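You operate a simulated robot arm through the tools that you are given. There is no shell and no other tool. Be economical: measure what you need, move in short steps, check, and stop when the job is done.

The job below is to be done with a simulated two-armed robot. You get a single attempt, and the scene is never put back.

## Task
Put the yellow card on the top of the steel bench away on the shelf marked cards. Then open the locker door, put the carton marked buckles on the top of the steel bench away on the inside of the high locker and shut the door again. Do these in the order given. Set down upright: carton marked buckles.

It is judged by the outcome, as a careful person would: the job done as asked, and still so three seconds after it is handed in. It fails if anything else is knocked over, pushed out of place, dropped, spilled or broken.

## Robot
Two 7-joint arms with fingered hands on one trunk, on a base that drives. Base frame: it is fixed to the floor where the robot stands at the start and does not move with it; the origin is under the middle of the robot, x ahead of it, y to its left, z up; the surface under the hand at the start is at about z = 0.86. Readings come in m, rad, newtons and seconds.
The left shoulder is at the start at [0.037, 0.092, 1.135], the right one opposite. With the tool pointing down near the work surface each hand reaches from about 0.3 to 0.56 m from the robot's upright axis, wherever it stands, measured 20 degrees to its own side. Places, roughly: inside of the high locker (29x22 cm) [7.56, -5.04, 1.5]; locker door [7.6, -4.9, 1.7]; shelf marked cards (30x20 cm) [7.24, -5, 1.5]. Payload 2.1 kg a hand.
Tool frame (each hand has its own): the origin (TCP) lies between the finger pads and is the grasp point; the fingertips stand 0.02 m ahead of it; z points along the fingers, y is the line along which they close. The gripper opens to 0.068 m. The gripper's body begins 0.023 m behind the TCP. The gripper is a hand of 5 fingers: y runs from the thumb to the fingers, the wrist lies at [-0.01, -0.079, -0.131] in the tool frame, and closing takes about 1.5 s.
Orientation is that of the tool frame in the base frame, as [roll, pitch, yaw] about the fixed x, y, z axes, in that order (R = Rz(yaw) Ry(pitch) Rx(roll)). With the fingers straight down and the wrist toward the robot, the tool's x, y and z point along [0, 1, 0], [1, 0, 0] and [0, 0, -1] of the base frame.

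## Interface
- The arms move only by the tool apply_moves. It takes "left_targets", "right_targets" or both (then of equal length, played together; a hand with none holds still); each is a list of rows, each a list of 6 numbers: the shift along the base's x, y, z in m, then the turn, a rotation vector about the base's x, y, z in rad. In form: [[x, y, z, rx, ry, rz], ...]. A call has 1 to 12 rows; each row shifts and turns the commanded pose from where the row before left it. "left_gripper" and "right_gripper" are, for a hand that has rows, the gripper command, from -1 (fully open) to 1 (shut), values between in proportion, set as the call begins (left out, the last holds). Each row takes 0.2 s and may step no farther than 0.05 m and 0.15 rad from the row before; otherwise, or with a gripper value out of range, the whole call is refused. A pose out of reach is approached as far as the arm can. The call stops where the force on the tool passes 40 N (or 10 N more than at its start, if that is more) or the arm is blocked; 0.2 s more then pass. Each finger travels about 0.153 m/s and halts on what it meets, pressing with about 25 N; the grip force reading is that of the motor and also rises with nothing between the fingers. The clock runs only during rows and for 0.2 s after the last one: add rows that do not move to give the fingers time. The reply holds the time, the measured pose of the TCP, the force on the tool along the base axes, the opening and the grip force, in the units named above and with some noise, with the torque about the TCP (base axes, N m) and any sound that the robot's microphone picked up, and new pictures: "pictures" is both (left out), scene, wrist or none (wrist: the cameras of the hands that moved).
- Cameras (640 x 400 px; columns grow to the right, rows downward): "scene" is now at [0.1176, 0.0349, 1.2933]; the picture's right is [0.38, -0.92, 0.00], its down [-0.49, -0.20, -0.85] and it looks along [0.78, 0.32, -0.53] (base axes); focal length 236 px, centre (320, 200). "left" rides on the left gripper at [-0.054, -0.058, -0.072] in its tool frame; the picture's right is [-0.57, -0.39, 0.73], its down [0.73, -0.64, 0.23] and it looks along [0.38, 0.66, 0.65] (tool axes); focal length 226 px, centre (320, 200). "right" rides on the right gripper at [0.054, -0.058, -0.072] in its tool frame; the picture's right is [-0.57, 0.39, -0.73], its down [-0.73, -0.64, 0.23] and it looks along [-0.38, 0.66, 0.65] (tool axes); focal length 226 px, centre (320, 200). There is no depth. A picture from a camera that has moved, and an enlarged one, comes with that camera's place and axes in the base frame and with its lens.
- lift_body(by): slides the trunk up (or, below 0, down) by that many m; the arms and the scene camera ride with it, the base frame stays. It gives what a move gives, with no picture.
- base_move(legs): drives the robot by 1 to 6 legs, each [ahead, left, turn to the left] in m, m and rad, along the robot's own axes; the way and the turn of a leg run together, so that a leg with both is an arc; at most 1.5 m and 3.142 rad a leg. The arms and the cameras ride along, it lands a little off, and it stops where it bumps. It gives what a move gives, and a new picture of the scene camera.
- curl_fingers(index, middle, ring, little, thumb_bend, thumb_turn, hand): sets how far each is bent, from 0 (flat) to 1 (curled in); at 0.3 the hand is open as for a grip, at 0.7 the pads meet at the TCP. One left out holds its place. A second passes; each finger stops where it meets its share of the squeeze, and holds until it gets a number again. A gripper value or a shape takes the hand back. It gives what a move gives, with no picture; readings hold the bend of each and the force on index, middle, ring, little, thumb and palm. thumb_turn goes from beside the hand (0) to across from the fingers (1), as for a grip.
- hand_shape(shape, hand): the hand has 5 fingers and takes this shape, open, in about a second: jaw (thumb against the fingers, like two jaws); tri (thumb and two fingers); tip (a fingertip pinch); poke (one finger out to press); point (the index stretched); flat (the hand flat); cup (the hand cupped); fist (a fist). The gripper value then closes the fingers along that shape, each until it touches; the sizes above hold for jaw. It gives what a move gives, with no picture.
- pan_tilt(pan, tilt): turns the head with the scene camera to pan (to the left, within 1.501 rad either way) and tilt (down, from -0.506 to 1.204), counted from straight ahead of the robot. It gives what a move gives, and a new picture of the scene camera.
- close_up(camera, box): a new picture of the part [left, top, right, bottom] of that camera's present view, enlarged. No time passes.
- finish_job(): hands the job in; it is judged then, once.

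Work in short steps. Places have to be worked out from the pictures, the camera data and where the tool is seen: move nearer, look again, correct. Check each grasp and each placing, and mend what went wrong. You have 165 turns and 260 pictures in all, those below and enlarged ones among them. Open the grippers and draw the arms clear of the work before you hand the job in, unless the task says otherwise; then end with one line.

The tools are called by a JSON object that holds its "method" and its "body". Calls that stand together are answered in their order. apply_moves: Moves the arms, as the interface text tells. Its arguments: {"type":"object","properties":{"left_targets":{"type":"array","items":{"type":"array","items":{"type":"number"}}},"left_gripper":{"type":"number"},"right_targets":{"type":"array","items":{"type":"array","items":{"type":"number"}}},"right_gripper":{"type":"number"},"pictures":{"type":"string","enum":["both","scene","wrist","none"]}},"required":[]} The other tools are called the same way: lift_body (by) slides the trunk up or down; hand_shape (shape, hand) gives the hand a shape; curl_fingers (index, middle, ring, little, thumb_bend, thumb_turn, hand) moves the fingers one by one; base_move (legs) drives the base; pan_tilt (pan, tilt) turns the head that bears the scene camera; close_up (camera, box) takes an enlarged picture of a part of a camera's view; finish_job () hands the job in.

At the start:

```text
time: 0.0
left_eef_pos: [0.2771, 0.308, 1.1717]
left_tcp_rot: [-3.141, 0.001, 1.569]
left_force: [0.2, -0.3, -1.0]
left_ft_torque: [0.01, 0.02, -0.01]
left_opening: 0.0676
left_gripper_force: 0.0
left_shape: jaw
left_bend: [0.3, 0.3, 0.3, 0.3, 0.3, 0.98]
left_finger forces: [0.1, 0.0, 0.0, 0.0, 0.0, 0.0]
right_eef_pos: [0.2971, 0.0374, 1.125]
right_tcp_rot: [-3.14, 0.0, 1.57]
right_force: [0.5, 0.2, -0.3]
right_ft_torque: [0.0, 0.01, 0.04]
right_opening: 0.0678
right_gripper_force: 0.1
right_shape: jaw
right_bend: [0.3, 0.3, 0.3, 0.3, 0.3, 0.98]
right_finger forces: [0.0, 0.1, 0.1, 0.0, 0.0, 0.1]
trunk travel left (down, up): [-0.375, 0.529]
robot x, y, heading: [-0.0012, -0.0009, -0.001]
head pan, tilt: [0.393, 0.559]
```

scene: 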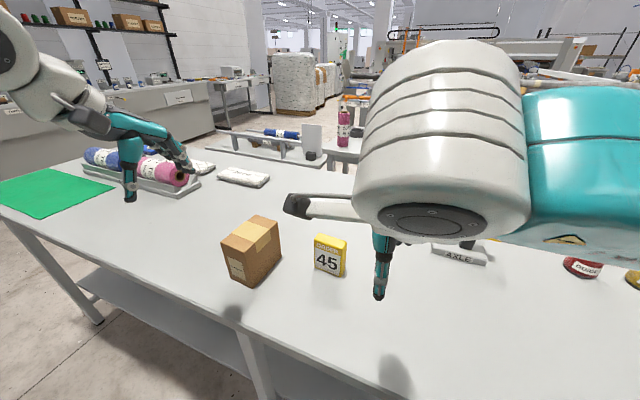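
right: 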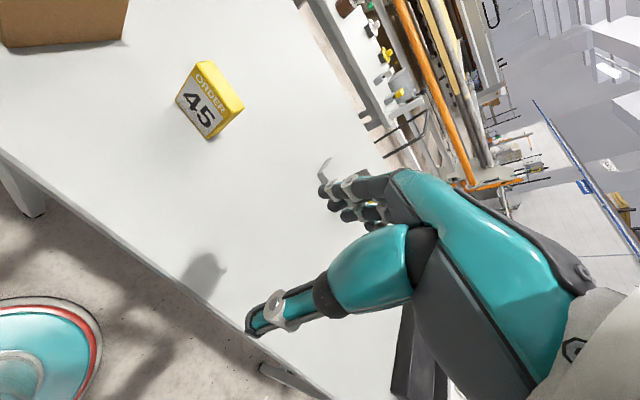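
left: 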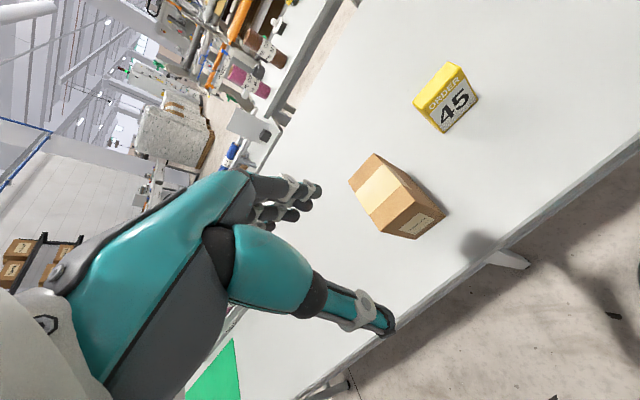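

I see a yellow card standing on the bench and a carton near it; I zoom in to read the carton and measure both.

{"method": "close_up", "body": {"camera": "scene", "box": [200, 200, 380, 312]}}

{"method": "close_up", "body": {"camera": "left", "box": [330, 40, 510, 250]}}

```text
3.56 times, centred on (290, 256) of scene
camera zoom: at [0.1176, 0.0349, 1.2933], right [0.38, -0.92, 0.0], down [-0.49, -0.2, -0.85], along [0.78, 0.32, -0.53], focal length 838 px, centre (427, 1)
```

zoom: 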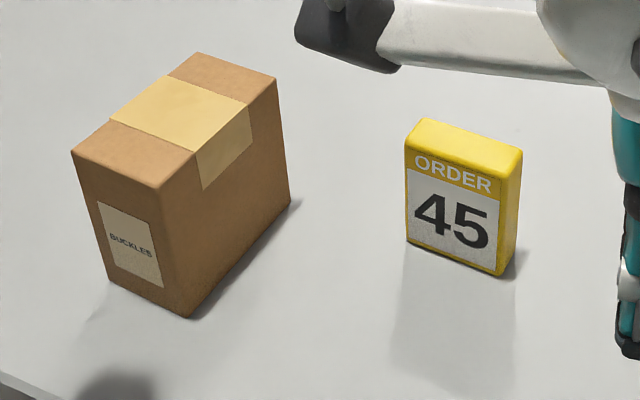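

```text
1.90 times, centred on (420, 145) of left
camera zoom: at [0.2192, 0.2545, 1.2435], right [-0.39, -0.57, -0.73], down [-0.64, 0.73, -0.23], along [0.66, 0.38, -0.65], focal length 431 px, centre (130, 305)
```

zoom: 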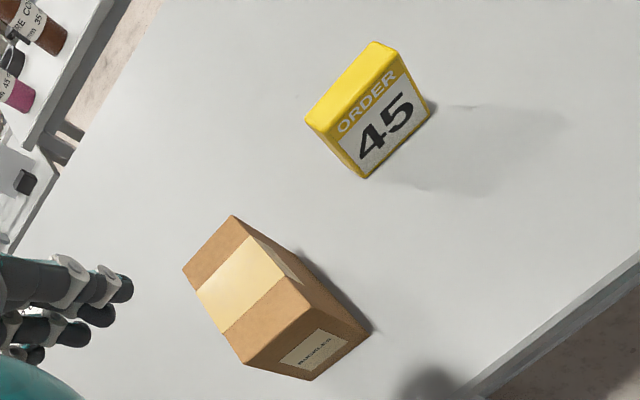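

The card is at about [0.48, 0.16] (24 mm thick along x), and the buckles carton at [0.42, 0.32] (61 mm along y). I look over to the locker and shelf before choosing grasps.

{"method": "pan_tilt", "body": {"pan": -0.6, "tilt": 0.1}}

{"method": "pan_tilt", "body": {"pan": -1.3, "tilt": 0.3}}

{"method": "pan_tilt", "body": {"pan": 1.2, "tilt": 0.4}}

```text
time: 1.3
left_eef_pos: [0.277, 0.3075, 1.1719]
left_tcp_rot: [3.141, 0.001, 1.571]
left_force: [-0.8, 0.5, -0.2]
left_ft_torque: [0.0, -0.02, 0.0]
left_opening: 0.0677
left_gripper_force: 0.0
left_shape: jaw
left_bend: [0.3, 0.3, 0.3, 0.3, 0.3, 0.98]
left_finger forces: [0.1, 0.0, 0.1, 0.0, 0.0, 0.0]
right_eef_pos: [0.2973, 0.0375, 1.127]
right_tcp_rot: [-3.14, 0.001, 1.57]
right_force: [0.7, 0.1, 0.2]
right_ft_torque: [-0.03, -0.01, -0.01]
right_opening: 0.0675
right_gripper_force: 0.0
right_shape: jaw
right_bend: [0.3, 0.3, 0.3, 0.3, 0.3, 0.98]
right_finger forces: [0.0, 0.1, 0.0, 0.0, 0.1, 0.1]
trunk travel left (down, up): [-0.375, 0.529]
robot x, y, heading: [-0.0045, 0.0013, 0.003]
head pan, tilt: [-0.6, 0.099]
camera scene: at [0.1108, -0.0513, 1.3357], right [-0.56, -0.83, 0.0], down [-0.08, 0.06, -0.99], along [0.82, -0.56, -0.1], focal length 236 px, centre (320, 200)
```

scene: 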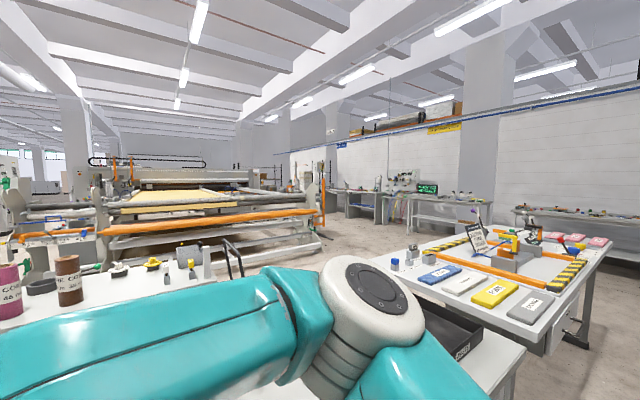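

```text
time: 2.3
left_eef_pos: [0.2766, 0.3076, 1.1725]
left_tcp_rot: [-3.14, -0.001, 1.571]
left_force: [0.0, -1.3, -0.6]
left_ft_torque: [0.0, 0.04, 0.01]
left_opening: 0.0676
left_gripper_force: 0.0
left_shape: jaw
left_bend: [0.3, 0.3, 0.3, 0.3, 0.3, 0.98]
left_finger forces: [0.0, 0.0, 0.0, 0.1, 0.1, 0.0]
right_eef_pos: [0.2976, 0.0373, 1.126]
right_tcp_rot: [-3.14, 0.001, 1.57]
right_force: [-0.4, -0.6, -0.4]
right_ft_torque: [-0.02, -0.02, -0.02]
right_opening: 0.0678
right_gripper_force: 0.0
right_shape: jaw
right_bend: [0.3, 0.3, 0.3, 0.3, 0.3, 0.98]
right_finger forces: [0.1, 0.1, 0.0, 0.1, 0.2, 0.0]
trunk travel left (down, up): [-0.375, 0.529]
robot x, y, heading: [0.0014, 0.0023, 0.004]
head pan, tilt: [-1.3, 0.3]
camera scene: at [0.0599, -0.0893, 1.3171], right [-0.96, -0.27, 0.0], down [-0.08, 0.28, -0.96], along [0.26, -0.92, -0.3], focal length 236 px, centre (320, 200)
```

scene: 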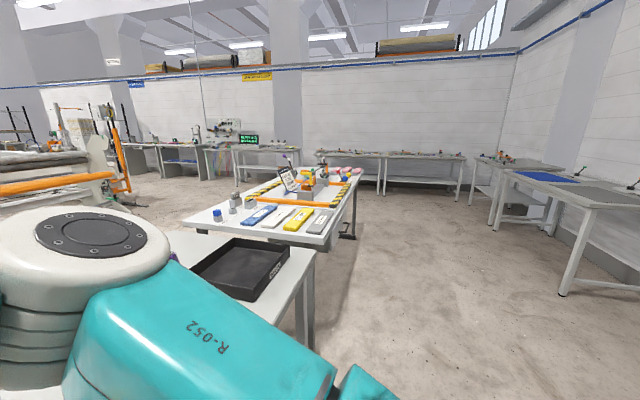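

```text
time: 4.6
left_eef_pos: [0.2777, 0.308, 1.1716]
left_tcp_rot: [3.14, 0.001, 1.571]
left_force: [0.7, 1.2, -0.4]
left_ft_torque: [0.03, -0.02, -0.02]
left_opening: 0.0675
left_gripper_force: 0.2
left_shape: jaw
left_bend: [0.3, 0.3, 0.3, 0.3, 0.3, 0.98]
left_finger forces: [0.0, 0.0, 0.0, 0.0, 0.0, 0.0]
right_eef_pos: [0.2963, 0.0375, 1.1266]
right_tcp_rot: [-3.139, 0.003, 1.57]
right_force: [0.4, 0.3, 0.4]
right_ft_torque: [0.0, 0.02, 0.03]
right_opening: 0.0674
right_gripper_force: 0.0
right_shape: jaw
right_bend: [0.3, 0.3, 0.3, 0.3, 0.3, 0.98]
right_finger forces: [0.1, 0.0, 0.0, 0.0, 0.0, 0.1]
trunk travel left (down, up): [-0.375, 0.529]
robot x, y, heading: [0.0032, 0.0005, -0.0]
head pan, tilt: [1.201, 0.4]
camera scene: at [0.0684, 0.087, 1.3078], right [0.93, -0.36, 0.0], down [-0.14, -0.36, -0.92], along [0.33, 0.86, -0.39], focal length 236 px, centre (320, 200)
```

scene: 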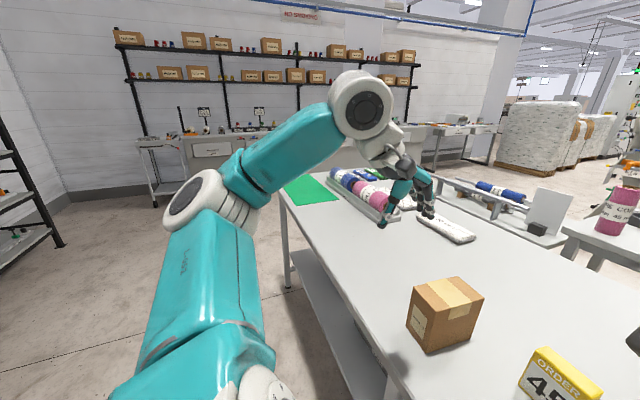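

I zoom on the far area around the destination to find the locker and plan the route.

{"method": "pan_tilt", "body": {"pan": -0.75, "tilt": 0.35}}

{"method": "close_up", "body": {"camera": "scene", "box": [200, 60, 440, 210]}}

```text
time: 6.5
left_eef_pos: [0.2776, 0.3082, 1.1724]
left_tcp_rot: [3.141, 0.0, 1.572]
left_force: [-0.1, 0.5, 0.1]
left_ft_torque: [-0.01, 0.05, -0.02]
left_opening: 0.0676
left_gripper_force: 0.0
left_shape: jaw
left_bend: [0.3, 0.3, 0.3, 0.3, 0.3, 0.98]
left_finger forces: [0.0, 0.0, 0.0, 0.0, 0.1, 0.0]
right_eef_pos: [0.2967, 0.0356, 1.127]
right_tcp_rot: [-3.14, 0.0, 1.571]
right_force: [-1.1, -1.1, 0.1]
right_ft_torque: [0.02, -0.01, 0.0]
right_opening: 0.0676
right_gripper_force: 0.1
right_shape: jaw
right_bend: [0.3, 0.3, 0.3, 0.3, 0.3, 0.98]
right_finger forces: [0.0, 0.1, 0.0, 0.1, 0.0, 0.0]
trunk travel left (down, up): [-0.375, 0.529]
robot x, y, heading: [0.0005, -0.0018, -0.002]
head pan, tilt: [-0.75, 0.351]
camera scene: at [0.103, -0.0628, 1.3123], right [-0.68, -0.73, 0.0], down [-0.25, 0.23, -0.94], along [0.69, -0.64, -0.34], focal length 236 px, centre (320, 200)
```

scene: 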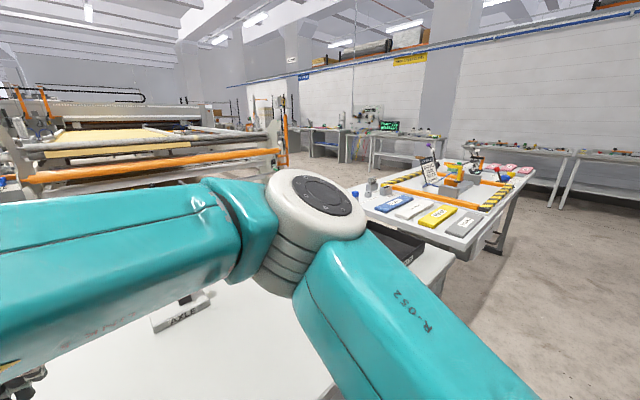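

```text
2.67 times, centred on (320, 135) of scene
camera zoom: at [0.103, -0.0628, 1.3123], right [-0.68, -0.73, 0.0], down [-0.25, 0.23, -0.94], along [0.69, -0.64, -0.34], focal length 628 px, centre (320, 373)
```

zoom: 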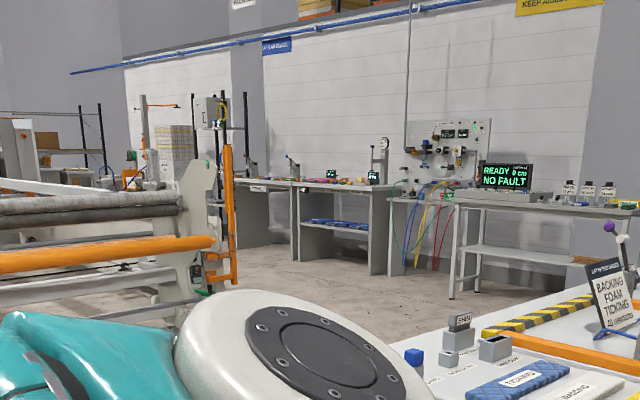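

The locker is the grey box on the rack past the machine; the aisle at about y = -3.8 leads there. I'll take the card with the right hand tilted 45° from its right side (so it stays upright and the hand can reach into a shelf). First I move to a pre-grasp.

{"method": "apply_moves", "body": {"right_targets": [[0.0307, 0.0055, -0.01, 0.131, 0, 0], [0.0307, 0.0055, -0.01, 0.131, 0, 0], [0.0307, 0.0055, -0.02, 0.131, 0, 0], [0.0307, 0.0055, -0.02, 0.131, 0, 0], [0.0307, 0.0055, -0.03, 0.131, 0, 0], [0.0307, 0.0055, -0.031, 0.13, 0, 0]], "right_gripper": -1, "pictures": "wrist"}}

{"method": "pan_tilt", "body": {"pan": 0.3, "tilt": 0.7}}

```text
time: 7.9
left_eef_pos: [0.2777, 0.3077, 1.1712]
left_tcp_rot: [-3.141, 0.001, 1.571]
left_force: [0.2, 0.0, 0.1]
left_ft_torque: [0.01, -0.01, 0.04]
left_opening: 0.0674
left_gripper_force: 0.1
left_shape: jaw
left_bend: [0.3, 0.3, 0.3, 0.3, 0.3, 0.98]
left_finger forces: [0.0, 0.0, 0.1, 0.0, 0.1, 0.1]
right_eef_pos: [0.4815, 0.0716, 1.0025]
right_tcp_rot: [3.139, -0.786, 1.575]
right_force: [-0.5, 0.5, 0.1]
right_ft_torque: [0.0, 0.01, -0.05]
right_opening: 0.068
right_gripper_force: 0.0
right_shape: jaw
right_bend: [0.3, 0.3, 0.3, 0.3, 0.3, 0.98]
right_finger forces: [0.0, 0.0, 0.0, 0.0, 0.0, 0.0]
trunk travel left (down, up): [-0.375, 0.529]
robot x, y, heading: [-0.0005, -0.0021, 0.004]
head pan, tilt: [-0.75, 0.351]
camera right: at [0.4226, 0.0598, 1.0904], right [0.39, -0.91, 0.11], down [-0.64, -0.36, -0.68], along [0.66, 0.19, -0.72], focal length 226 px, centre (320, 200)
```

right: 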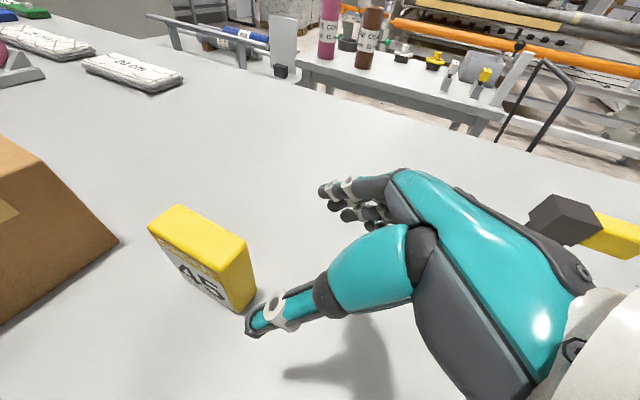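

```text
time: 9.2
left_eef_pos: [0.2789, 0.3081, 1.1722]
left_tcp_rot: [3.14, 0.0, 1.572]
left_force: [0.5, -0.2, -0.1]
left_ft_torque: [0.01, -0.02, 0.01]
left_opening: 0.0675
left_gripper_force: 0.1
left_shape: jaw
left_bend: [0.3, 0.3, 0.3, 0.3, 0.3, 0.98]
left_finger forces: [0.0, 0.0, 0.1, 0.1, 0.1, 0.0]
right_eef_pos: [0.4799, 0.0713, 1.0024]
right_tcp_rot: [3.141, -0.784, 1.573]
right_force: [0.2, 0.0, 0.6]
right_ft_torque: [-0.01, 0.01, 0.02]
right_opening: 0.0678
right_gripper_force: 0.1
right_shape: jaw
right_bend: [0.3, 0.3, 0.3, 0.3, 0.3, 0.98]
right_finger forces: [0.0, 0.0, 0.1, 0.0, 0.0, 0.0]
trunk travel left (down, up): [-0.375, 0.529]
robot x, y, heading: [0.0038, -0.0011, -0.003]
head pan, tilt: [0.3, 0.7]
camera scene: at [0.1161, 0.0257, 1.2809], right [0.29, -0.96, 0.0], down [-0.62, -0.19, -0.76], along [0.73, 0.23, -0.64], focal length 236 px, centre (320, 200)
```

scene: 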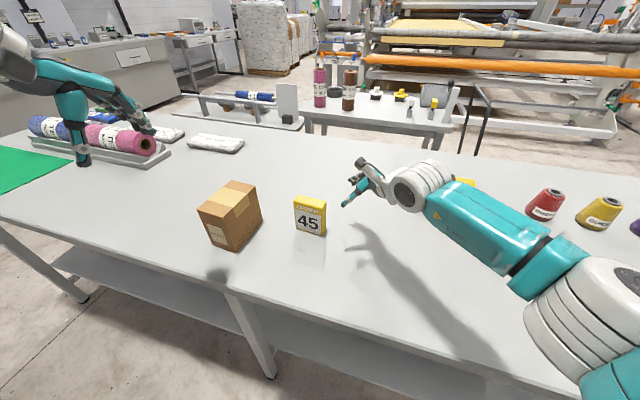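

The wrist view confirms card centre ≈[0.481, 0.162]; I advance along the fingers so they straddle it.

{"method": "apply_moves", "body": {"right_targets": [[0, 0.02, -0.021, 0, 0, 0], [0, 0.02, -0.021, 0, 0, 0], [0, 0.02, -0.021, 0, 0, 0], [0, 0.019, -0.02, 0, 0, 0]], "pictures": "both"}}

{"method": "close_up", "body": {"camera": "scene", "box": [230, 140, 430, 265]}}

```text
time: 10.2
left_eef_pos: [0.2775, 0.3076, 1.1728]
left_tcp_rot: [-3.141, -0.001, 1.57]
left_force: [-0.2, -1.0, -0.5]
left_ft_torque: [0.0, 0.05, 0.0]
left_opening: 0.0679
left_gripper_force: 0.1
left_shape: jaw
left_bend: [0.3, 0.3, 0.3, 0.3, 0.3, 0.98]
left_finger forces: [0.0, 0.0, 0.0, 0.0, 0.1, 0.0]
right_eef_pos: [0.4739, 0.1357, 0.931]
right_tcp_rot: [-3.141, -0.785, 1.573]
right_force: [0.7, 0.1, -0.4]
right_ft_torque: [0.0, -0.02, -0.04]
right_opening: 0.0675
right_gripper_force: 0.1
right_shape: jaw
right_bend: [0.3, 0.3, 0.3, 0.3, 0.3, 0.98]
right_finger forces: [0.0, 0.0, 0.1, 0.0, 0.0, 0.0]
right hand out of reach, approached as far as the arm can: row 4
trunk travel left (down, up): [-0.375, 0.529]
robot x, y, heading: [0.0029, -0.0009, 0.007]
head pan, tilt: [0.3, 0.7]
camera scene: at [0.1161, 0.0258, 1.2809], right [0.3, -0.96, 0.0], down [-0.62, -0.19, -0.76], along [0.73, 0.23, -0.64], focal length 236 px, centre (320, 200)
camera right: at [0.4164, 0.1246, 1.0196], right [0.39, -0.91, 0.11], down [-0.64, -0.36, -0.68], along [0.66, 0.19, -0.72], focal length 226 px, centre (320, 200)
```

scene: 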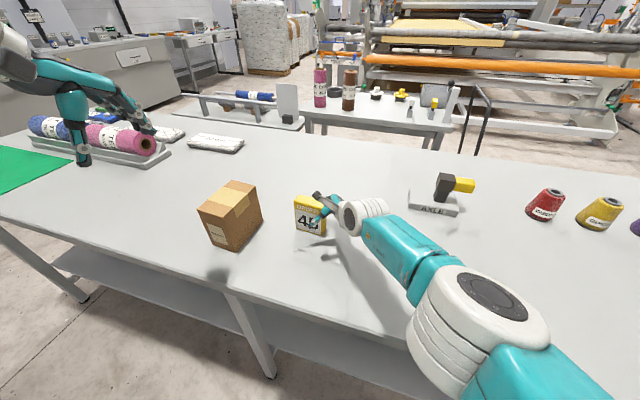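
right: 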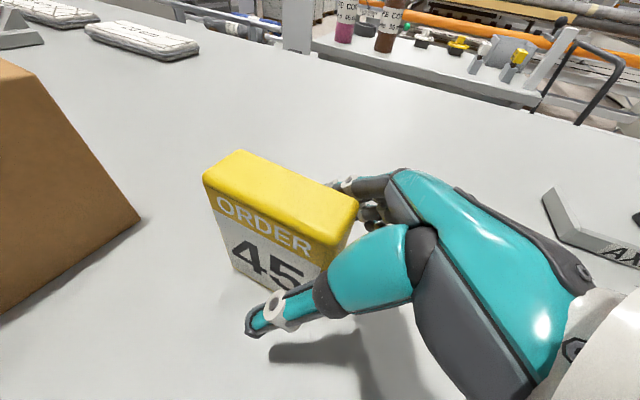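

```text
3.20 times, centred on (330, 202) of scene
camera zoom: at [0.1161, 0.0258, 1.2809], right [0.3, -0.96, 0.0], down [-0.62, -0.19, -0.76], along [0.73, 0.23, -0.64], focal length 754 px, centre (288, 192)
```

zoom: 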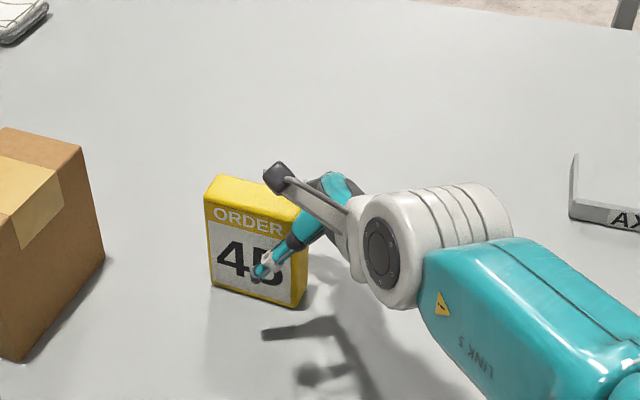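

The hand is at its reach limit but already holds about 35 mm of the card between the fingers; I close here.

{"method": "apply_moves", "body": {"right_targets": [[0, 0, 0, 0, 0, 0], [0, 0, 0, 0, 0, 0], [0, 0, 0, 0, 0, 0], [0, 0, 0, 0, 0, 0], [0, 0, 0, 0, 0, 0], [0, 0, 0, 0, 0, 0], [0, 0, 0, 0, 0, 0], [0, 0, 0, 0, 0, 0]], "right_gripper": 1, "pictures": "both"}}

```text
time: 12.0
left_eef_pos: [0.2778, 0.3076, 1.1715]
left_tcp_rot: [3.14, 0.0, 1.572]
left_force: [0.5, -0.3, 0.0]
left_ft_torque: [0.02, -0.01, 0.0]
left_opening: 0.0675
left_gripper_force: 0.0
left_shape: jaw
left_bend: [0.3, 0.3, 0.3, 0.3, 0.3, 0.98]
left_finger forces: [0.0, 0.0, 0.0, 0.1, 0.1, 0.0]
right_eef_pos: [0.4757, 0.1353, 0.9309]
right_tcp_rot: [-3.14, -0.787, 1.572]
right_force: [-0.4, -0.1, -0.1]
right_ft_torque: [0.0, -0.01, -0.02]
right_opening: 0.0228
right_gripper_force: 25.1
right_shape: jaw
right_bend: [0.74, 0.54, 0.56, 0.59, 0.75, 0.99]
right_finger forces: [13.7, 6.2, 2.7, 0.0, 22.6, 0.0]
trunk travel left (down, up): [-0.375, 0.529]
robot x, y, heading: [-0.0011, 0.0006, -0.004]
head pan, tilt: [0.3, 0.7]
camera scene: at [0.116, 0.0258, 1.2809], right [0.3, -0.96, 0.0], down [-0.62, -0.19, -0.76], along [0.73, 0.23, -0.64], focal length 236 px, centre (320, 200)
camera right: at [0.4167, 0.1243, 1.0197], right [0.39, -0.91, 0.11], down [-0.64, -0.36, -0.68], along [0.66, 0.19, -0.72], focal length 226 px, centre (320, 200)
```

scene: 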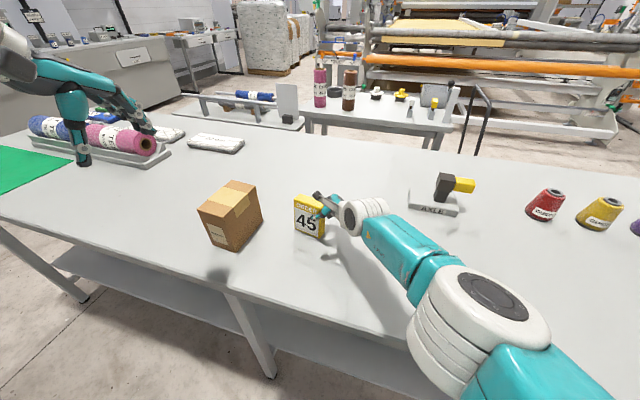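
right: 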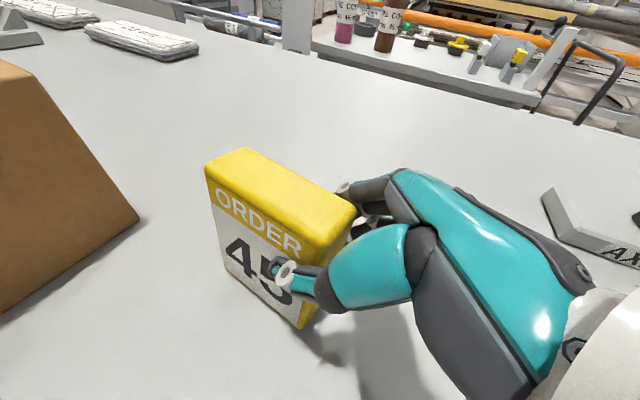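

The card is held (23 mm, 25 N). I lift it and draw it back toward the robot, and bring the left hand back a little.

{"method": "apply_moves", "body": {"right_targets": [[0, 0, 0.03, 0, 0, 0], [0, 0, 0.04, 0, 0, 0], [0, 0, 0.04, 0, 0, 0], [-0.03, -0.02, 0.03, 0, 0, 0], [-0.04, -0.02, 0.01, 0, 0, 0], [-0.04, -0.02, 0.0, 0, 0, 0]], "pictures": "both"}}

```text
time: 13.4
left_eef_pos: [0.2767, 0.3079, 1.1725]
left_tcp_rot: [3.141, 0.001, 1.571]
left_force: [-1.0, -0.4, 0.1]
left_ft_torque: [0.0, -0.01, -0.03]
left_opening: 0.0676
left_gripper_force: 0.0
left_shape: jaw
left_bend: [0.3, 0.3, 0.3, 0.3, 0.3, 0.98]
left_finger forces: [0.1, 0.0, 0.0, 0.1, 0.0, 0.0]
right_eef_pos: [0.366, 0.0769, 1.0838]
right_tcp_rot: [-3.14, -0.785, 1.568]
right_force: [0.9, 0.1, 0.4]
right_ft_torque: [-0.02, 0.01, 0.0]
right_opening: 0.0221
right_gripper_force: 24.4
right_shape: jaw
right_bend: [0.74, 0.55, 0.59, 0.59, 0.75, 0.96]
right_finger forces: [14.3, 5.9, 2.7, 0.0, 22.7, 0.1]
trunk travel left (down, up): [-0.375, 0.529]
robot x, y, heading: [0.0038, 0.0001, -0.001]
head pan, tilt: [0.3, 0.7]
camera scene: at [0.1159, 0.0257, 1.2809], right [0.3, -0.96, 0.0], down [-0.62, -0.19, -0.76], along [0.73, 0.23, -0.64], focal length 236 px, centre (320, 200)
camera right: at [0.3084, 0.0657, 1.1719], right [0.38, -0.92, 0.11], down [-0.64, -0.35, -0.68], along [0.66, 0.19, -0.72], focal length 226 px, centre (320, 200)
```

scene: 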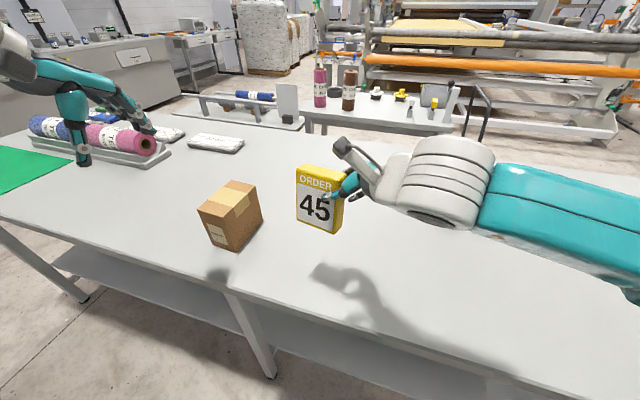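
right: 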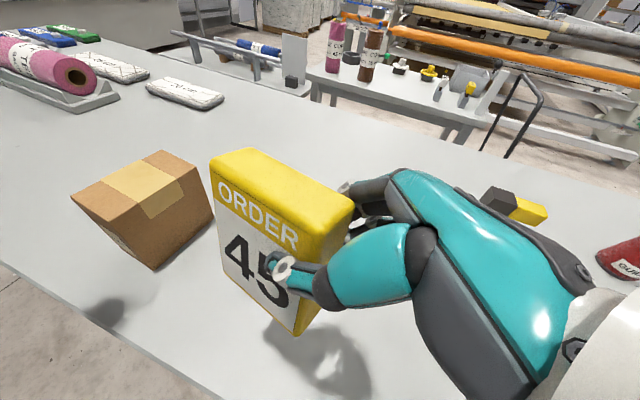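

Card secure. I back off the bench, turn right and drive down the lane toward y ≈ -2.5 first.

{"method": "base_move", "body": {"legs": [[-0.5, 0, 0], [0, 0, -1.571], [1.3, 0, 0], [1.2, 0, 0]]}}

{"method": "pan_tilt", "body": {"pan": 0.7, "tilt": 0.3}}

```text
time: 32.4
left_eef_pos: [-0.1628, -2.8705, 1.1731]
left_tcp_rot: [-3.14, 0.0, 0.023]
left_force: [0.0, 0.0, 0.0]
left_ft_torque: [0.01, -0.04, 0.0]
left_opening: 0.0676
left_gripper_force: 0.1
left_shape: jaw
left_bend: [0.3, 0.3, 0.3, 0.3, 0.3, 0.98]
left_finger forces: [0.0, 0.0, 0.0, 0.2, 0.1, 0.0]
right_eef_pos: [-0.3907, -2.9639, 1.082]
right_tcp_rot: [3.141, -0.785, 0.024]
right_force: [-0.5, 0.2, -1.2]
right_ft_torque: [-0.01, 0.01, -0.03]
right_opening: 0.022
right_gripper_force: 25.0
right_shape: jaw
right_bend: [0.74, 0.55, 0.59, 0.59, 0.75, 0.96]
right_finger forces: [14.2, 5.8, 2.7, 0.0, 22.7, 0.0]
trunk travel left (down, up): [-0.375, 0.529]
robot x, y, heading: [-0.4761, -2.5992, -1.552]
head pan, tilt: [0.3, 0.7]
camera scene: at [-0.4468, -2.7122, 1.2809], right [-0.95, -0.32, 0.0], down [-0.2, 0.61, -0.76], along [0.24, -0.73, -0.64], focal length 236 px, centre (320, 200)
```

scene: 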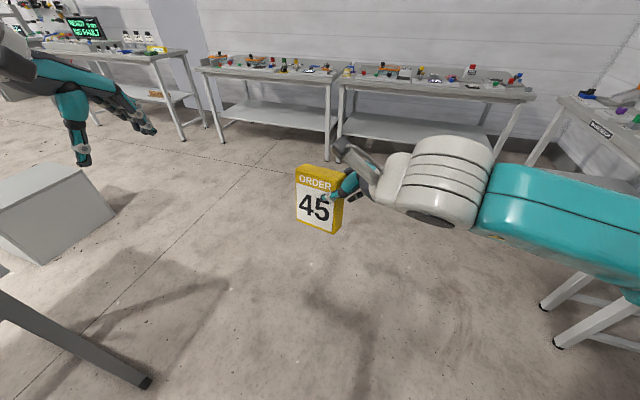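

```text
time: 33.3
left_eef_pos: [-0.164, -2.8697, 1.1723]
left_tcp_rot: [3.141, 0.0, 0.021]
left_force: [0.0, 0.0, -0.6]
left_ft_torque: [-0.03, 0.01, 0.01]
left_opening: 0.0675
left_gripper_force: 0.0
left_shape: jaw
left_bend: [0.3, 0.3, 0.3, 0.3, 0.3, 0.98]
left_finger forces: [0.1, 0.0, 0.0, 0.0, 0.0, 0.1]
right_eef_pos: [-0.391, -2.9648, 1.0826]
right_tcp_rot: [3.14, -0.787, 0.024]
right_force: [-0.1, -0.2, -0.5]
right_ft_torque: [0.01, 0.02, 0.02]
right_opening: 0.0222
right_gripper_force: 25.0
right_shape: jaw
right_bend: [0.74, 0.55, 0.59, 0.59, 0.75, 0.96]
right_finger forces: [14.3, 5.8, 2.7, 0.0, 22.8, 0.0]
trunk travel left (down, up): [-0.375, 0.529]
robot x, y, heading: [-0.4734, -2.6004, -1.551]
head pan, tilt: [0.7, 0.3]
camera scene: at [-0.4121, -2.7017, 1.317], right [-0.75, -0.66, 0.0], down [-0.2, 0.22, -0.95], along [0.63, -0.72, -0.3], focal length 236 px, centre (320, 200)
```

scene: 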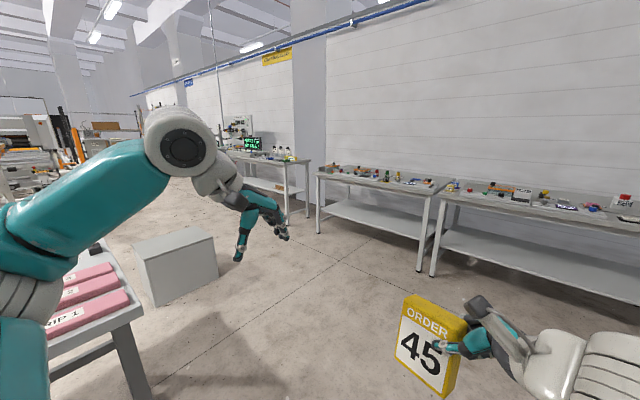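

A grey box stands at y up to about -3.45 and wall tables begin at -4.78, so I go along y ≈ -4.08 and strafe toward +x.

{"method": "base_move", "body": {"legs": [[1.45, 0, -0.019], [0, 1.5, 0], [0, 1.5, 0]]}}

{"method": "pan_tilt", "body": {"pan": 1.2, "tilt": 0.15}}

```text
time: 54.5
left_eef_pos: [2.7906, -4.3311, 1.1721]
left_tcp_rot: [3.141, -0.001, -0.007]
left_force: [0.7, -0.3, 0.3]
left_ft_torque: [0.0, -0.01, 0.0]
left_opening: 0.0676
left_gripper_force: 0.1
left_shape: jaw
left_bend: [0.3, 0.3, 0.3, 0.3, 0.3, 0.98]
left_finger forces: [0.0, 0.1, 0.0, 0.0, 0.0, 0.0]
right_eef_pos: [2.5601, -4.419, 1.0831]
right_tcp_rot: [3.142, -0.786, -0.006]
right_force: [-0.1, -0.3, -0.8]
right_ft_torque: [-0.01, 0.01, 0.06]
right_opening: 0.0222
right_gripper_force: 25.3
right_shape: jaw
right_bend: [0.74, 0.55, 0.59, 0.59, 0.75, 0.96]
right_finger forces: [14.2, 5.8, 2.7, 0.0, 22.7, 0.0]
trunk travel left (down, up): [-0.375, 0.529]
robot x, y, heading: [2.4857, -4.0554, -1.579]
head pan, tilt: [0.7, 0.3]
camera scene: at [2.5458, -4.1562, 1.317], right [-0.77, -0.64, 0.0], down [-0.19, 0.23, -0.96], along [0.61, -0.73, -0.3], focal length 236 px, centre (320, 200)
```

scene: 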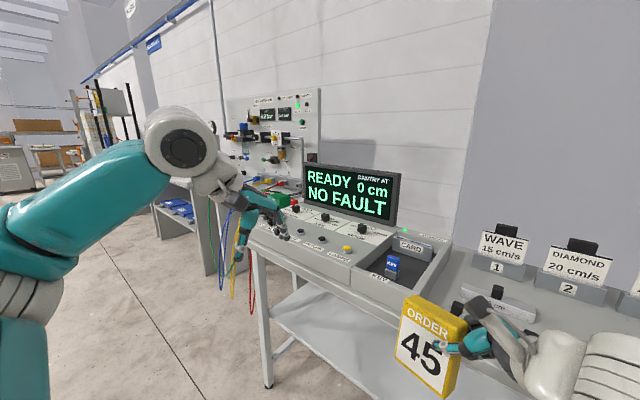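

```text
time: 55.5
left_eef_pos: [2.7899, -4.332, 1.1727]
left_tcp_rot: [3.141, -0.001, -0.008]
left_force: [0.4, -0.1, 0.4]
left_ft_torque: [-0.01, 0.0, -0.03]
left_opening: 0.0675
left_gripper_force: 0.1
left_shape: jaw
left_bend: [0.3, 0.3, 0.3, 0.3, 0.3, 0.98]
left_finger forces: [0.0, 0.1, 0.0, 0.0, 0.1, 0.0]
right_eef_pos: [2.5586, -4.4197, 1.0837]
right_tcp_rot: [-3.14, -0.785, -0.006]
right_force: [-0.2, 0.1, -0.5]
right_ft_torque: [-0.02, 0.01, 0.02]
right_opening: 0.0221
right_gripper_force: 24.5
right_shape: jaw
right_bend: [0.74, 0.55, 0.59, 0.59, 0.75, 0.96]
right_finger forces: [14.3, 5.7, 2.8, 0.0, 22.7, 0.1]
trunk travel left (down, up): [-0.375, 0.529]
robot x, y, heading: [2.4829, -4.0537, -1.578]
head pan, tilt: [1.201, 0.15]
camera scene: at [2.5724, -4.1186, 1.331], right [-0.37, -0.93, 0.0], down [-0.14, 0.06, -0.99], along [0.92, -0.36, -0.15], focal length 236 px, centre (320, 200)
```

scene: 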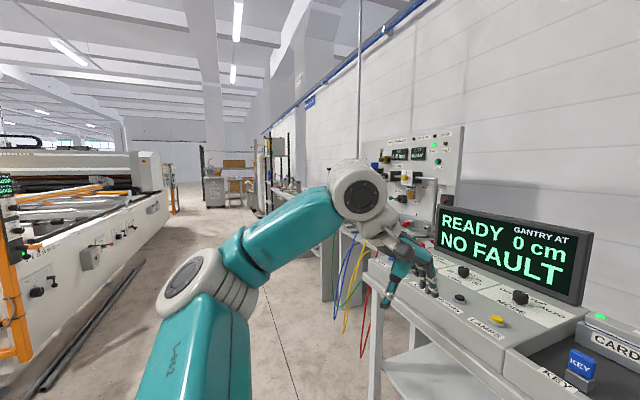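

Aisle is clear between y ≈ -3.0 and -4.75; I back off a bit and strafe on to x ≈ 6.2.

{"method": "base_move", "body": {"legs": [[-0.15, 0, 0], [0, 1.4, 0], [0, 1.4, 0], [0, 0.9, 0.007]]}}

{"method": "pan_tilt", "body": {"pan": 0.7, "tilt": -0.1}}

```text
time: 74.3
left_eef_pos: [6.4827, -4.1895, 1.1717]
left_tcp_rot: [-3.141, 0.0, -0.002]
left_force: [0.7, 0.0, 0.5]
left_ft_torque: [-0.02, -0.02, -0.03]
left_opening: 0.0677
left_gripper_force: 0.0
left_shape: jaw
left_bend: [0.3, 0.3, 0.3, 0.3, 0.3, 0.98]
left_finger forces: [0.1, 0.0, 0.1, 0.0, 0.0, 0.0]
right_eef_pos: [6.2524, -4.276, 1.0822]
right_tcp_rot: [3.141, -0.783, 0.001]
right_force: [-0.4, -0.2, -0.1]
right_ft_torque: [0.0, 0.03, 0.0]
right_opening: 0.0223
right_gripper_force: 25.0
right_shape: jaw
right_bend: [0.74, 0.55, 0.59, 0.59, 0.75, 0.96]
right_finger forces: [14.3, 5.8, 2.7, 0.0, 22.8, 0.1]
trunk travel left (down, up): [-0.375, 0.529]
robot x, y, heading: [6.1761, -3.9109, -1.572]
head pan, tilt: [1.201, 0.15]
camera scene: at [6.2639, -3.9762, 1.331], right [-0.36, -0.93, 0.0], down [-0.14, 0.05, -0.99], along [0.92, -0.36, -0.15], focal length 236 px, centre (320, 200)
```

scene: 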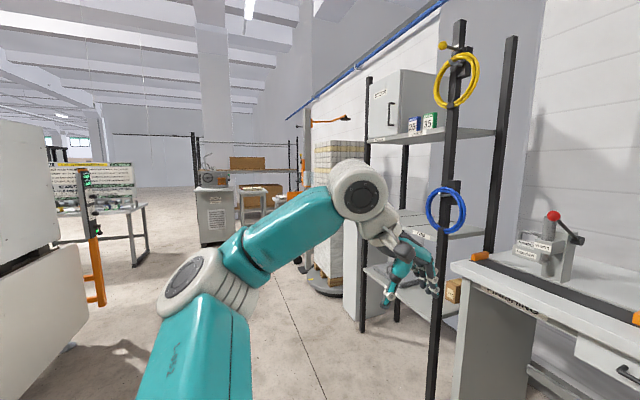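

```text
time: 75.2
left_eef_pos: [6.4828, -4.1883, 1.1721]
left_tcp_rot: [-3.142, 0.0, -0.002]
left_force: [-0.3, 0.5, 0.5]
left_ft_torque: [-0.03, 0.0, -0.01]
left_opening: 0.0677
left_gripper_force: 0.0
left_shape: jaw
left_bend: [0.3, 0.3, 0.3, 0.3, 0.3, 0.98]
left_finger forces: [0.1, 0.0, 0.0, 0.0, 0.0, 0.0]
right_eef_pos: [6.2511, -4.2767, 1.0829]
right_tcp_rot: [3.141, -0.786, 0.0]
right_force: [0.2, 0.3, -0.6]
right_ft_torque: [-0.04, 0.03, 0.01]
right_opening: 0.0222
right_gripper_force: 25.0
right_shape: jaw
right_bend: [0.74, 0.55, 0.59, 0.59, 0.75, 0.96]
right_finger forces: [14.4, 5.8, 2.7, 0.0, 22.7, 0.0]
trunk travel left (down, up): [-0.375, 0.529]
robot x, y, heading: [6.1749, -3.911, -1.569]
head pan, tilt: [0.7, -0.099]
camera scene: at [6.2334, -4.0092, 1.3536], right [-0.77, -0.64, 0.0], down [0.06, -0.08, -1.0], along [0.64, -0.76, 0.1], focal length 236 px, centre (320, 200)
```

scene: 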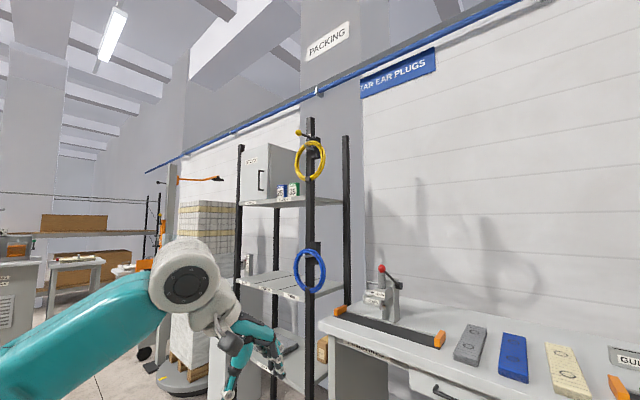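

The cards shelf is the open top level beside the locker, where green and blue cards stand. I raise the trunk, strafe in front of it and look.

{"method": "lift_body", "body": {"by": 0.5}}

{"method": "base_move", "body": {"legs": [[0, 1.1, 0]]}}

{"method": "pan_tilt", "body": {"pan": 0.0, "tilt": 0.25}}

```text
refused: 0.5 is not a number from -0.4 to 0.4
```

```text
time: 80.8
left_eef_pos: [7.5784, -4.1869, 1.1723]
left_tcp_rot: [3.141, -0.002, 0.004]
left_force: [-0.3, 0.1, -0.3]
left_ft_torque: [0.01, 0.0, -0.01]
left_opening: 0.0677
left_gripper_force: 0.1
left_shape: jaw
left_bend: [0.3, 0.3, 0.3, 0.3, 0.3, 0.98]
left_finger forces: [0.0, 0.0, 0.0, 0.0, 0.1, 0.0]
right_eef_pos: [7.3489, -4.2759, 1.0821]
right_tcp_rot: [-3.14, -0.785, 0.002]
right_force: [0.0, 0.8, -0.3]
right_ft_torque: [0.02, 0.04, 0.01]
right_opening: 0.0221
right_gripper_force: 24.7
right_shape: jaw
right_bend: [0.74, 0.55, 0.59, 0.59, 0.75, 0.96]
right_finger forces: [14.3, 5.8, 2.7, 0.0, 22.7, 0.1]
trunk travel left (down, up): [-0.375, 0.529]
robot x, y, heading: [7.2704, -3.9129, -1.57]
head pan, tilt: [0.7, -0.099]
camera scene: at [7.329, -4.0087, 1.3536], right [-0.76, -0.65, 0.0], down [0.06, -0.08, -1.0], along [0.64, -0.76, 0.1], focal length 236 px, centre (320, 200)
```

scene: 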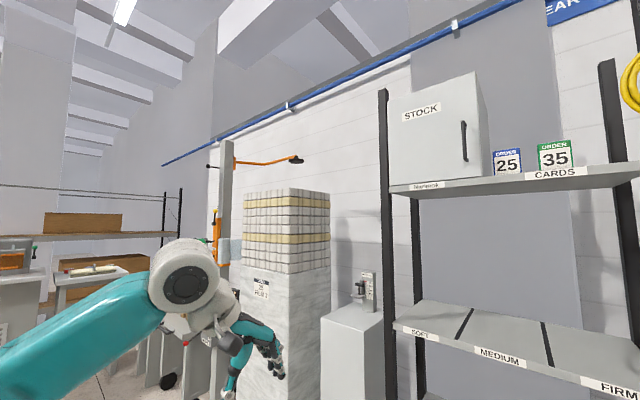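

```text
time: 81.9
left_eef_pos: [7.579, -4.1877, 1.173]
left_tcp_rot: [-3.141, 0.001, 0.003]
left_force: [-0.3, 0.5, 0.4]
left_ft_torque: [0.02, 0.02, -0.02]
left_opening: 0.0677
left_gripper_force: 0.1
left_shape: jaw
left_bend: [0.3, 0.3, 0.3, 0.3, 0.3, 0.98]
left_finger forces: [0.0, 0.0, 0.0, 0.0, 0.0, 0.0]
right_eef_pos: [7.3496, -4.2765, 1.0822]
right_tcp_rot: [-3.14, -0.786, 0.002]
right_force: [-0.3, 0.2, -0.9]
right_ft_torque: [-0.01, 0.02, -0.03]
right_opening: 0.0221
right_gripper_force: 24.8
right_shape: jaw
right_bend: [0.74, 0.55, 0.59, 0.59, 0.75, 0.96]
right_finger forces: [14.3, 5.8, 2.7, 0.0, 22.8, 0.0]
trunk travel left (down, up): [-0.375, 0.529]
robot x, y, heading: [7.2721, -3.9056, -1.572]
head pan, tilt: [0.0, 0.25]
camera scene: at [7.273, -4.0356, 1.3218], right [-1.0, 0.0, 0.0], down [0.0, 0.25, -0.97], along [0.0, -0.97, -0.25], focal length 236 px, centre (320, 200)
```

scene: 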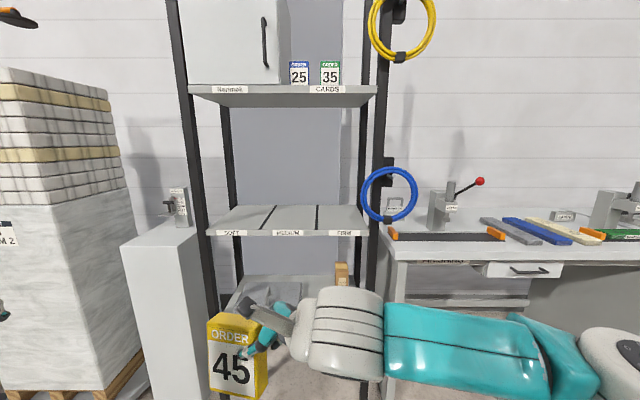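

The locker's handle is on its right edge, so it hinges on the left (+x). I raise the trunk in two steps and look again at shelf level.

{"method": "lift_body", "body": {"by": 0.4}}

{"method": "lift_body", "body": {"by": 0.12}}

{"method": "pan_tilt", "body": {"pan": 0.0, "tilt": 0.4}}

```text
time: 85.7
left_eef_pos: [7.5788, -4.1861, 1.5735]
left_tcp_rot: [-3.141, 0.002, 0.002]
left_force: [0.5, -0.6, -0.2]
left_ft_torque: [0.01, -0.02, 0.02]
left_opening: 0.0676
left_gripper_force: 0.0
left_shape: jaw
left_bend: [0.3, 0.3, 0.3, 0.3, 0.3, 0.98]
left_finger forces: [0.0, 0.0, 0.1, 0.0, 0.0, 0.1]
right_eef_pos: [7.3495, -4.2765, 1.4834]
right_tcp_rot: [-3.14, -0.786, 0.003]
right_force: [0.0, -0.1, -0.2]
right_ft_torque: [0.03, 0.06, -0.02]
right_opening: 0.0223
right_gripper_force: 25.2
right_shape: jaw
right_bend: [0.74, 0.55, 0.59, 0.59, 0.75, 0.96]
right_finger forces: [14.4, 5.7, 2.7, 0.0, 22.7, 0.0]
trunk travel left (down, up): [-0.775, 0.129]
robot x, y, heading: [7.2685, -3.9061, -1.572]
head pan, tilt: [0.0, 0.25]
```

```text
time: 87.2
left_eef_pos: [7.5779, -4.1873, 1.6934]
left_tcp_rot: [3.14, 0.001, 0.004]
left_force: [0.5, -0.3, 0.4]
left_ft_torque: [0.02, 0.01, 0.01]
left_opening: 0.0677
left_gripper_force: 0.0
left_shape: jaw
left_bend: [0.3, 0.3, 0.3, 0.3, 0.3, 0.98]
left_finger forces: [0.0, 0.0, 0.0, 0.0, 0.0, 0.1]
right_eef_pos: [7.348, -4.275, 1.6021]
right_tcp_rot: [3.14, -0.785, 0.005]
right_force: [-0.1, 0.0, 0.4]
right_ft_torque: [0.0, -0.01, 0.02]
right_opening: 0.022
right_gripper_force: 25.0
right_shape: jaw
right_bend: [0.74, 0.55, 0.59, 0.59, 0.75, 0.96]
right_finger forces: [14.3, 5.8, 2.6, 0.0, 22.7, 0.0]
trunk travel left (down, up): [-0.895, 0.009]
robot x, y, heading: [7.2664, -3.9099, -1.566]
head pan, tilt: [0.0, 0.25]
```

```text
time: 87.9
left_eef_pos: [7.5786, -4.1872, 1.6922]
left_tcp_rot: [3.141, 0.0, 0.003]
left_force: [0.7, -0.6, 0.1]
left_ft_torque: [-0.01, 0.05, -0.03]
left_opening: 0.0676
left_gripper_force: 0.0
left_shape: jaw
left_bend: [0.3, 0.3, 0.3, 0.3, 0.3, 0.98]
left_finger forces: [0.0, 0.0, 0.0, 0.0, 0.0, 0.0]
right_eef_pos: [7.3499, -4.2764, 1.602]
right_tcp_rot: [-3.141, -0.785, 0.002]
right_force: [-0.1, 0.4, 0.4]
right_ft_torque: [-0.01, 0.01, 0.01]
right_opening: 0.022
right_gripper_force: 25.0
right_shape: jaw
right_bend: [0.74, 0.55, 0.59, 0.59, 0.75, 0.96]
right_finger forces: [14.3, 5.9, 2.7, 0.1, 22.8, 0.0]
trunk travel left (down, up): [-0.895, 0.009]
robot x, y, heading: [7.2719, -3.9083, -1.572]
head pan, tilt: [0.0, 0.4]
camera scene: at [7.2729, -4.0124, 1.8288], right [-1.0, 0.0, 0.0], down [0.0, 0.39, -0.92], along [0.0, -0.92, -0.39], focal length 236 px, centre (320, 200)
```

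scene: 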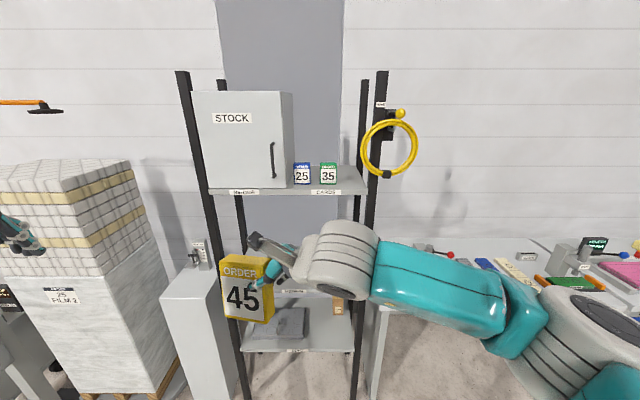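

I zoom in to measure the shelf, existing cards and the locker handle.

{"method": "close_up", "body": {"camera": "scene", "box": [170, 70, 430, 232]}}

```text
2.46 times, centred on (300, 151) of scene
camera zoom: at [7.2729, -4.0124, 1.8288], right [-1.0, 0.0, 0.0], down [0.0, 0.39, -0.92], along [0.0, -0.92, -0.39], focal length 580 px, centre (369, 321)
```

zoom: 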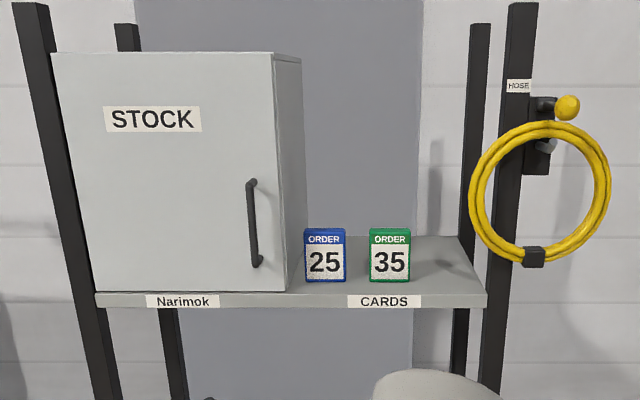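

The free space on the shelf is right of the green card (x ≈ 7.09–7.20), but a hose loop hangs near x<7.13. I'll bring the card in edge-on at x≈7.175 with the hand coming from the left-front; first I reposition the base, staying clear.

{"method": "base_move", "body": {"legs": [[0, 0.15, 0], [0, 0, -0.349]]}}

{"method": "apply_moves", "body": {"right_targets": [[-0.0159, 0.0022, 0.003, 0, 0, -0.14], [-0.0159, 0.0022, 0.003, 0, 0, -0.14], [-0.0159, 0.0022, 0.003, 0, 0, -0.14], [-0.0159, 0.0022, 0.003, 0, 0, -0.14], [-0.0159, 0.0022, 0.003, 0, 0, -0.14], [-0.0159, 0.0022, 0.003, 0, 0, -0.14], [-0.0159, 0.0022, 0.003, 0, 0, -0.14], [-0.0159, 0.0022, 0.003, 0, 0, -0.14], [-0.0159, 0.0022, 0.003, 0, 0, -0.14], [-0.0159, 0.0022, 0.003, 0, 0, -0.14]], "pictures": "both"}}

```text
time: 90.4
left_eef_pos: [7.613, -4.2748, 1.6925]
left_tcp_rot: [-3.14, 0.001, -0.349]
left_force: [-0.6, -0.4, 0.4]
left_ft_torque: [0.0, 0.0, 0.0]
left_opening: 0.0677
left_gripper_force: 0.1
left_shape: jaw
left_bend: [0.3, 0.3, 0.3, 0.3, 0.3, 0.98]
left_finger forces: [0.1, 0.1, 0.1, 0.0, 0.1, 0.1]
right_eef_pos: [7.3647, -4.2798, 1.6028]
right_tcp_rot: [3.141, -0.787, -0.344]
right_force: [-1.1, 0.2, -0.3]
right_ft_torque: [0.0, 0.03, 0.01]
right_opening: 0.0224
right_gripper_force: 25.4
right_shape: jaw
right_bend: [0.74, 0.55, 0.59, 0.59, 0.75, 0.96]
right_finger forces: [14.2, 5.7, 2.7, 0.0, 22.8, 0.0]
trunk travel left (down, up): [-0.895, 0.009]
robot x, y, heading: [7.4141, -3.9106, -1.916]
head pan, tilt: [0.0, 0.4]
camera scene: at [7.3842, -4.0056, 1.8288], right [-0.94, 0.34, 0.0], down [0.13, 0.37, -0.92], along [-0.31, -0.87, -0.39], focal length 236 px, centre (320, 200)
```

scene: 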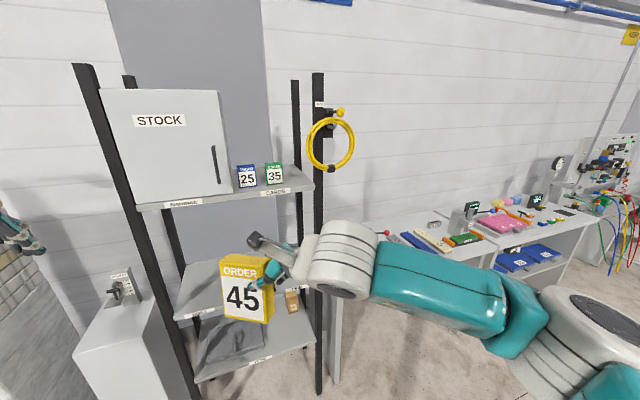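

```text
time: 92.6
left_eef_pos: [7.6116, -4.2746, 1.6917]
left_tcp_rot: [3.141, 0.001, -0.348]
left_force: [-0.4, -0.5, 0.3]
left_ft_torque: [-0.02, -0.02, 0.03]
left_opening: 0.0674
left_gripper_force: 0.0
left_shape: jaw
left_bend: [0.3, 0.3, 0.3, 0.3, 0.3, 0.98]
left_finger forces: [0.0, 0.0, 0.0, 0.1, 0.0, 0.0]
right_eef_pos: [7.205, -4.2579, 1.6345]
right_tcp_rot: [3.14, -0.789, -1.746]
right_force: [0.5, 0.2, -0.1]
right_ft_torque: [0.04, 0.02, -0.02]
right_opening: 0.0216
right_gripper_force: 25.0
right_shape: jaw
right_bend: [0.74, 0.56, 0.62, 0.59, 0.76, 0.94]
right_finger forces: [15.2, 5.7, 2.2, 0.1, 22.9, 0.1]
trunk travel left (down, up): [-0.895, 0.009]
robot x, y, heading: [7.4169, -3.9095, -1.919]
head pan, tilt: [0.0, 0.4]
camera scene: at [7.384, -4.0055, 1.8288], right [-0.94, 0.34, 0.0], down [0.13, 0.37, -0.92], along [-0.31, -0.87, -0.39], focal length 236 px, centre (320, 200)
camera right: at [7.2656, -4.2545, 1.7235], right [-0.22, 0.97, 0.11], down [0.69, 0.24, -0.68], along [-0.69, -0.07, -0.72], focal length 226 px, centre (320, 200)
```

scene: 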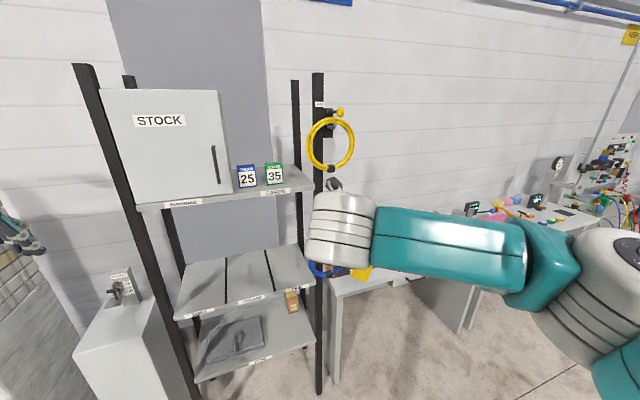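
right: 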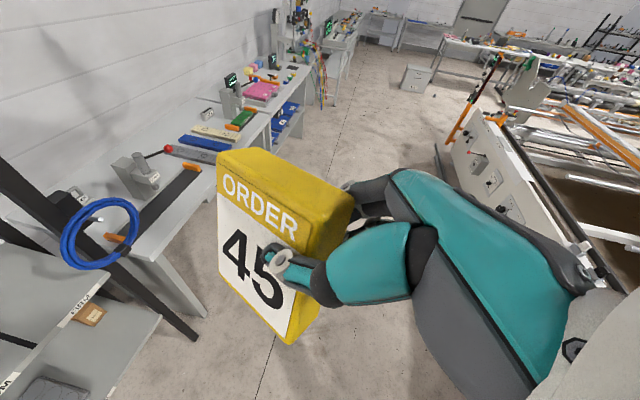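

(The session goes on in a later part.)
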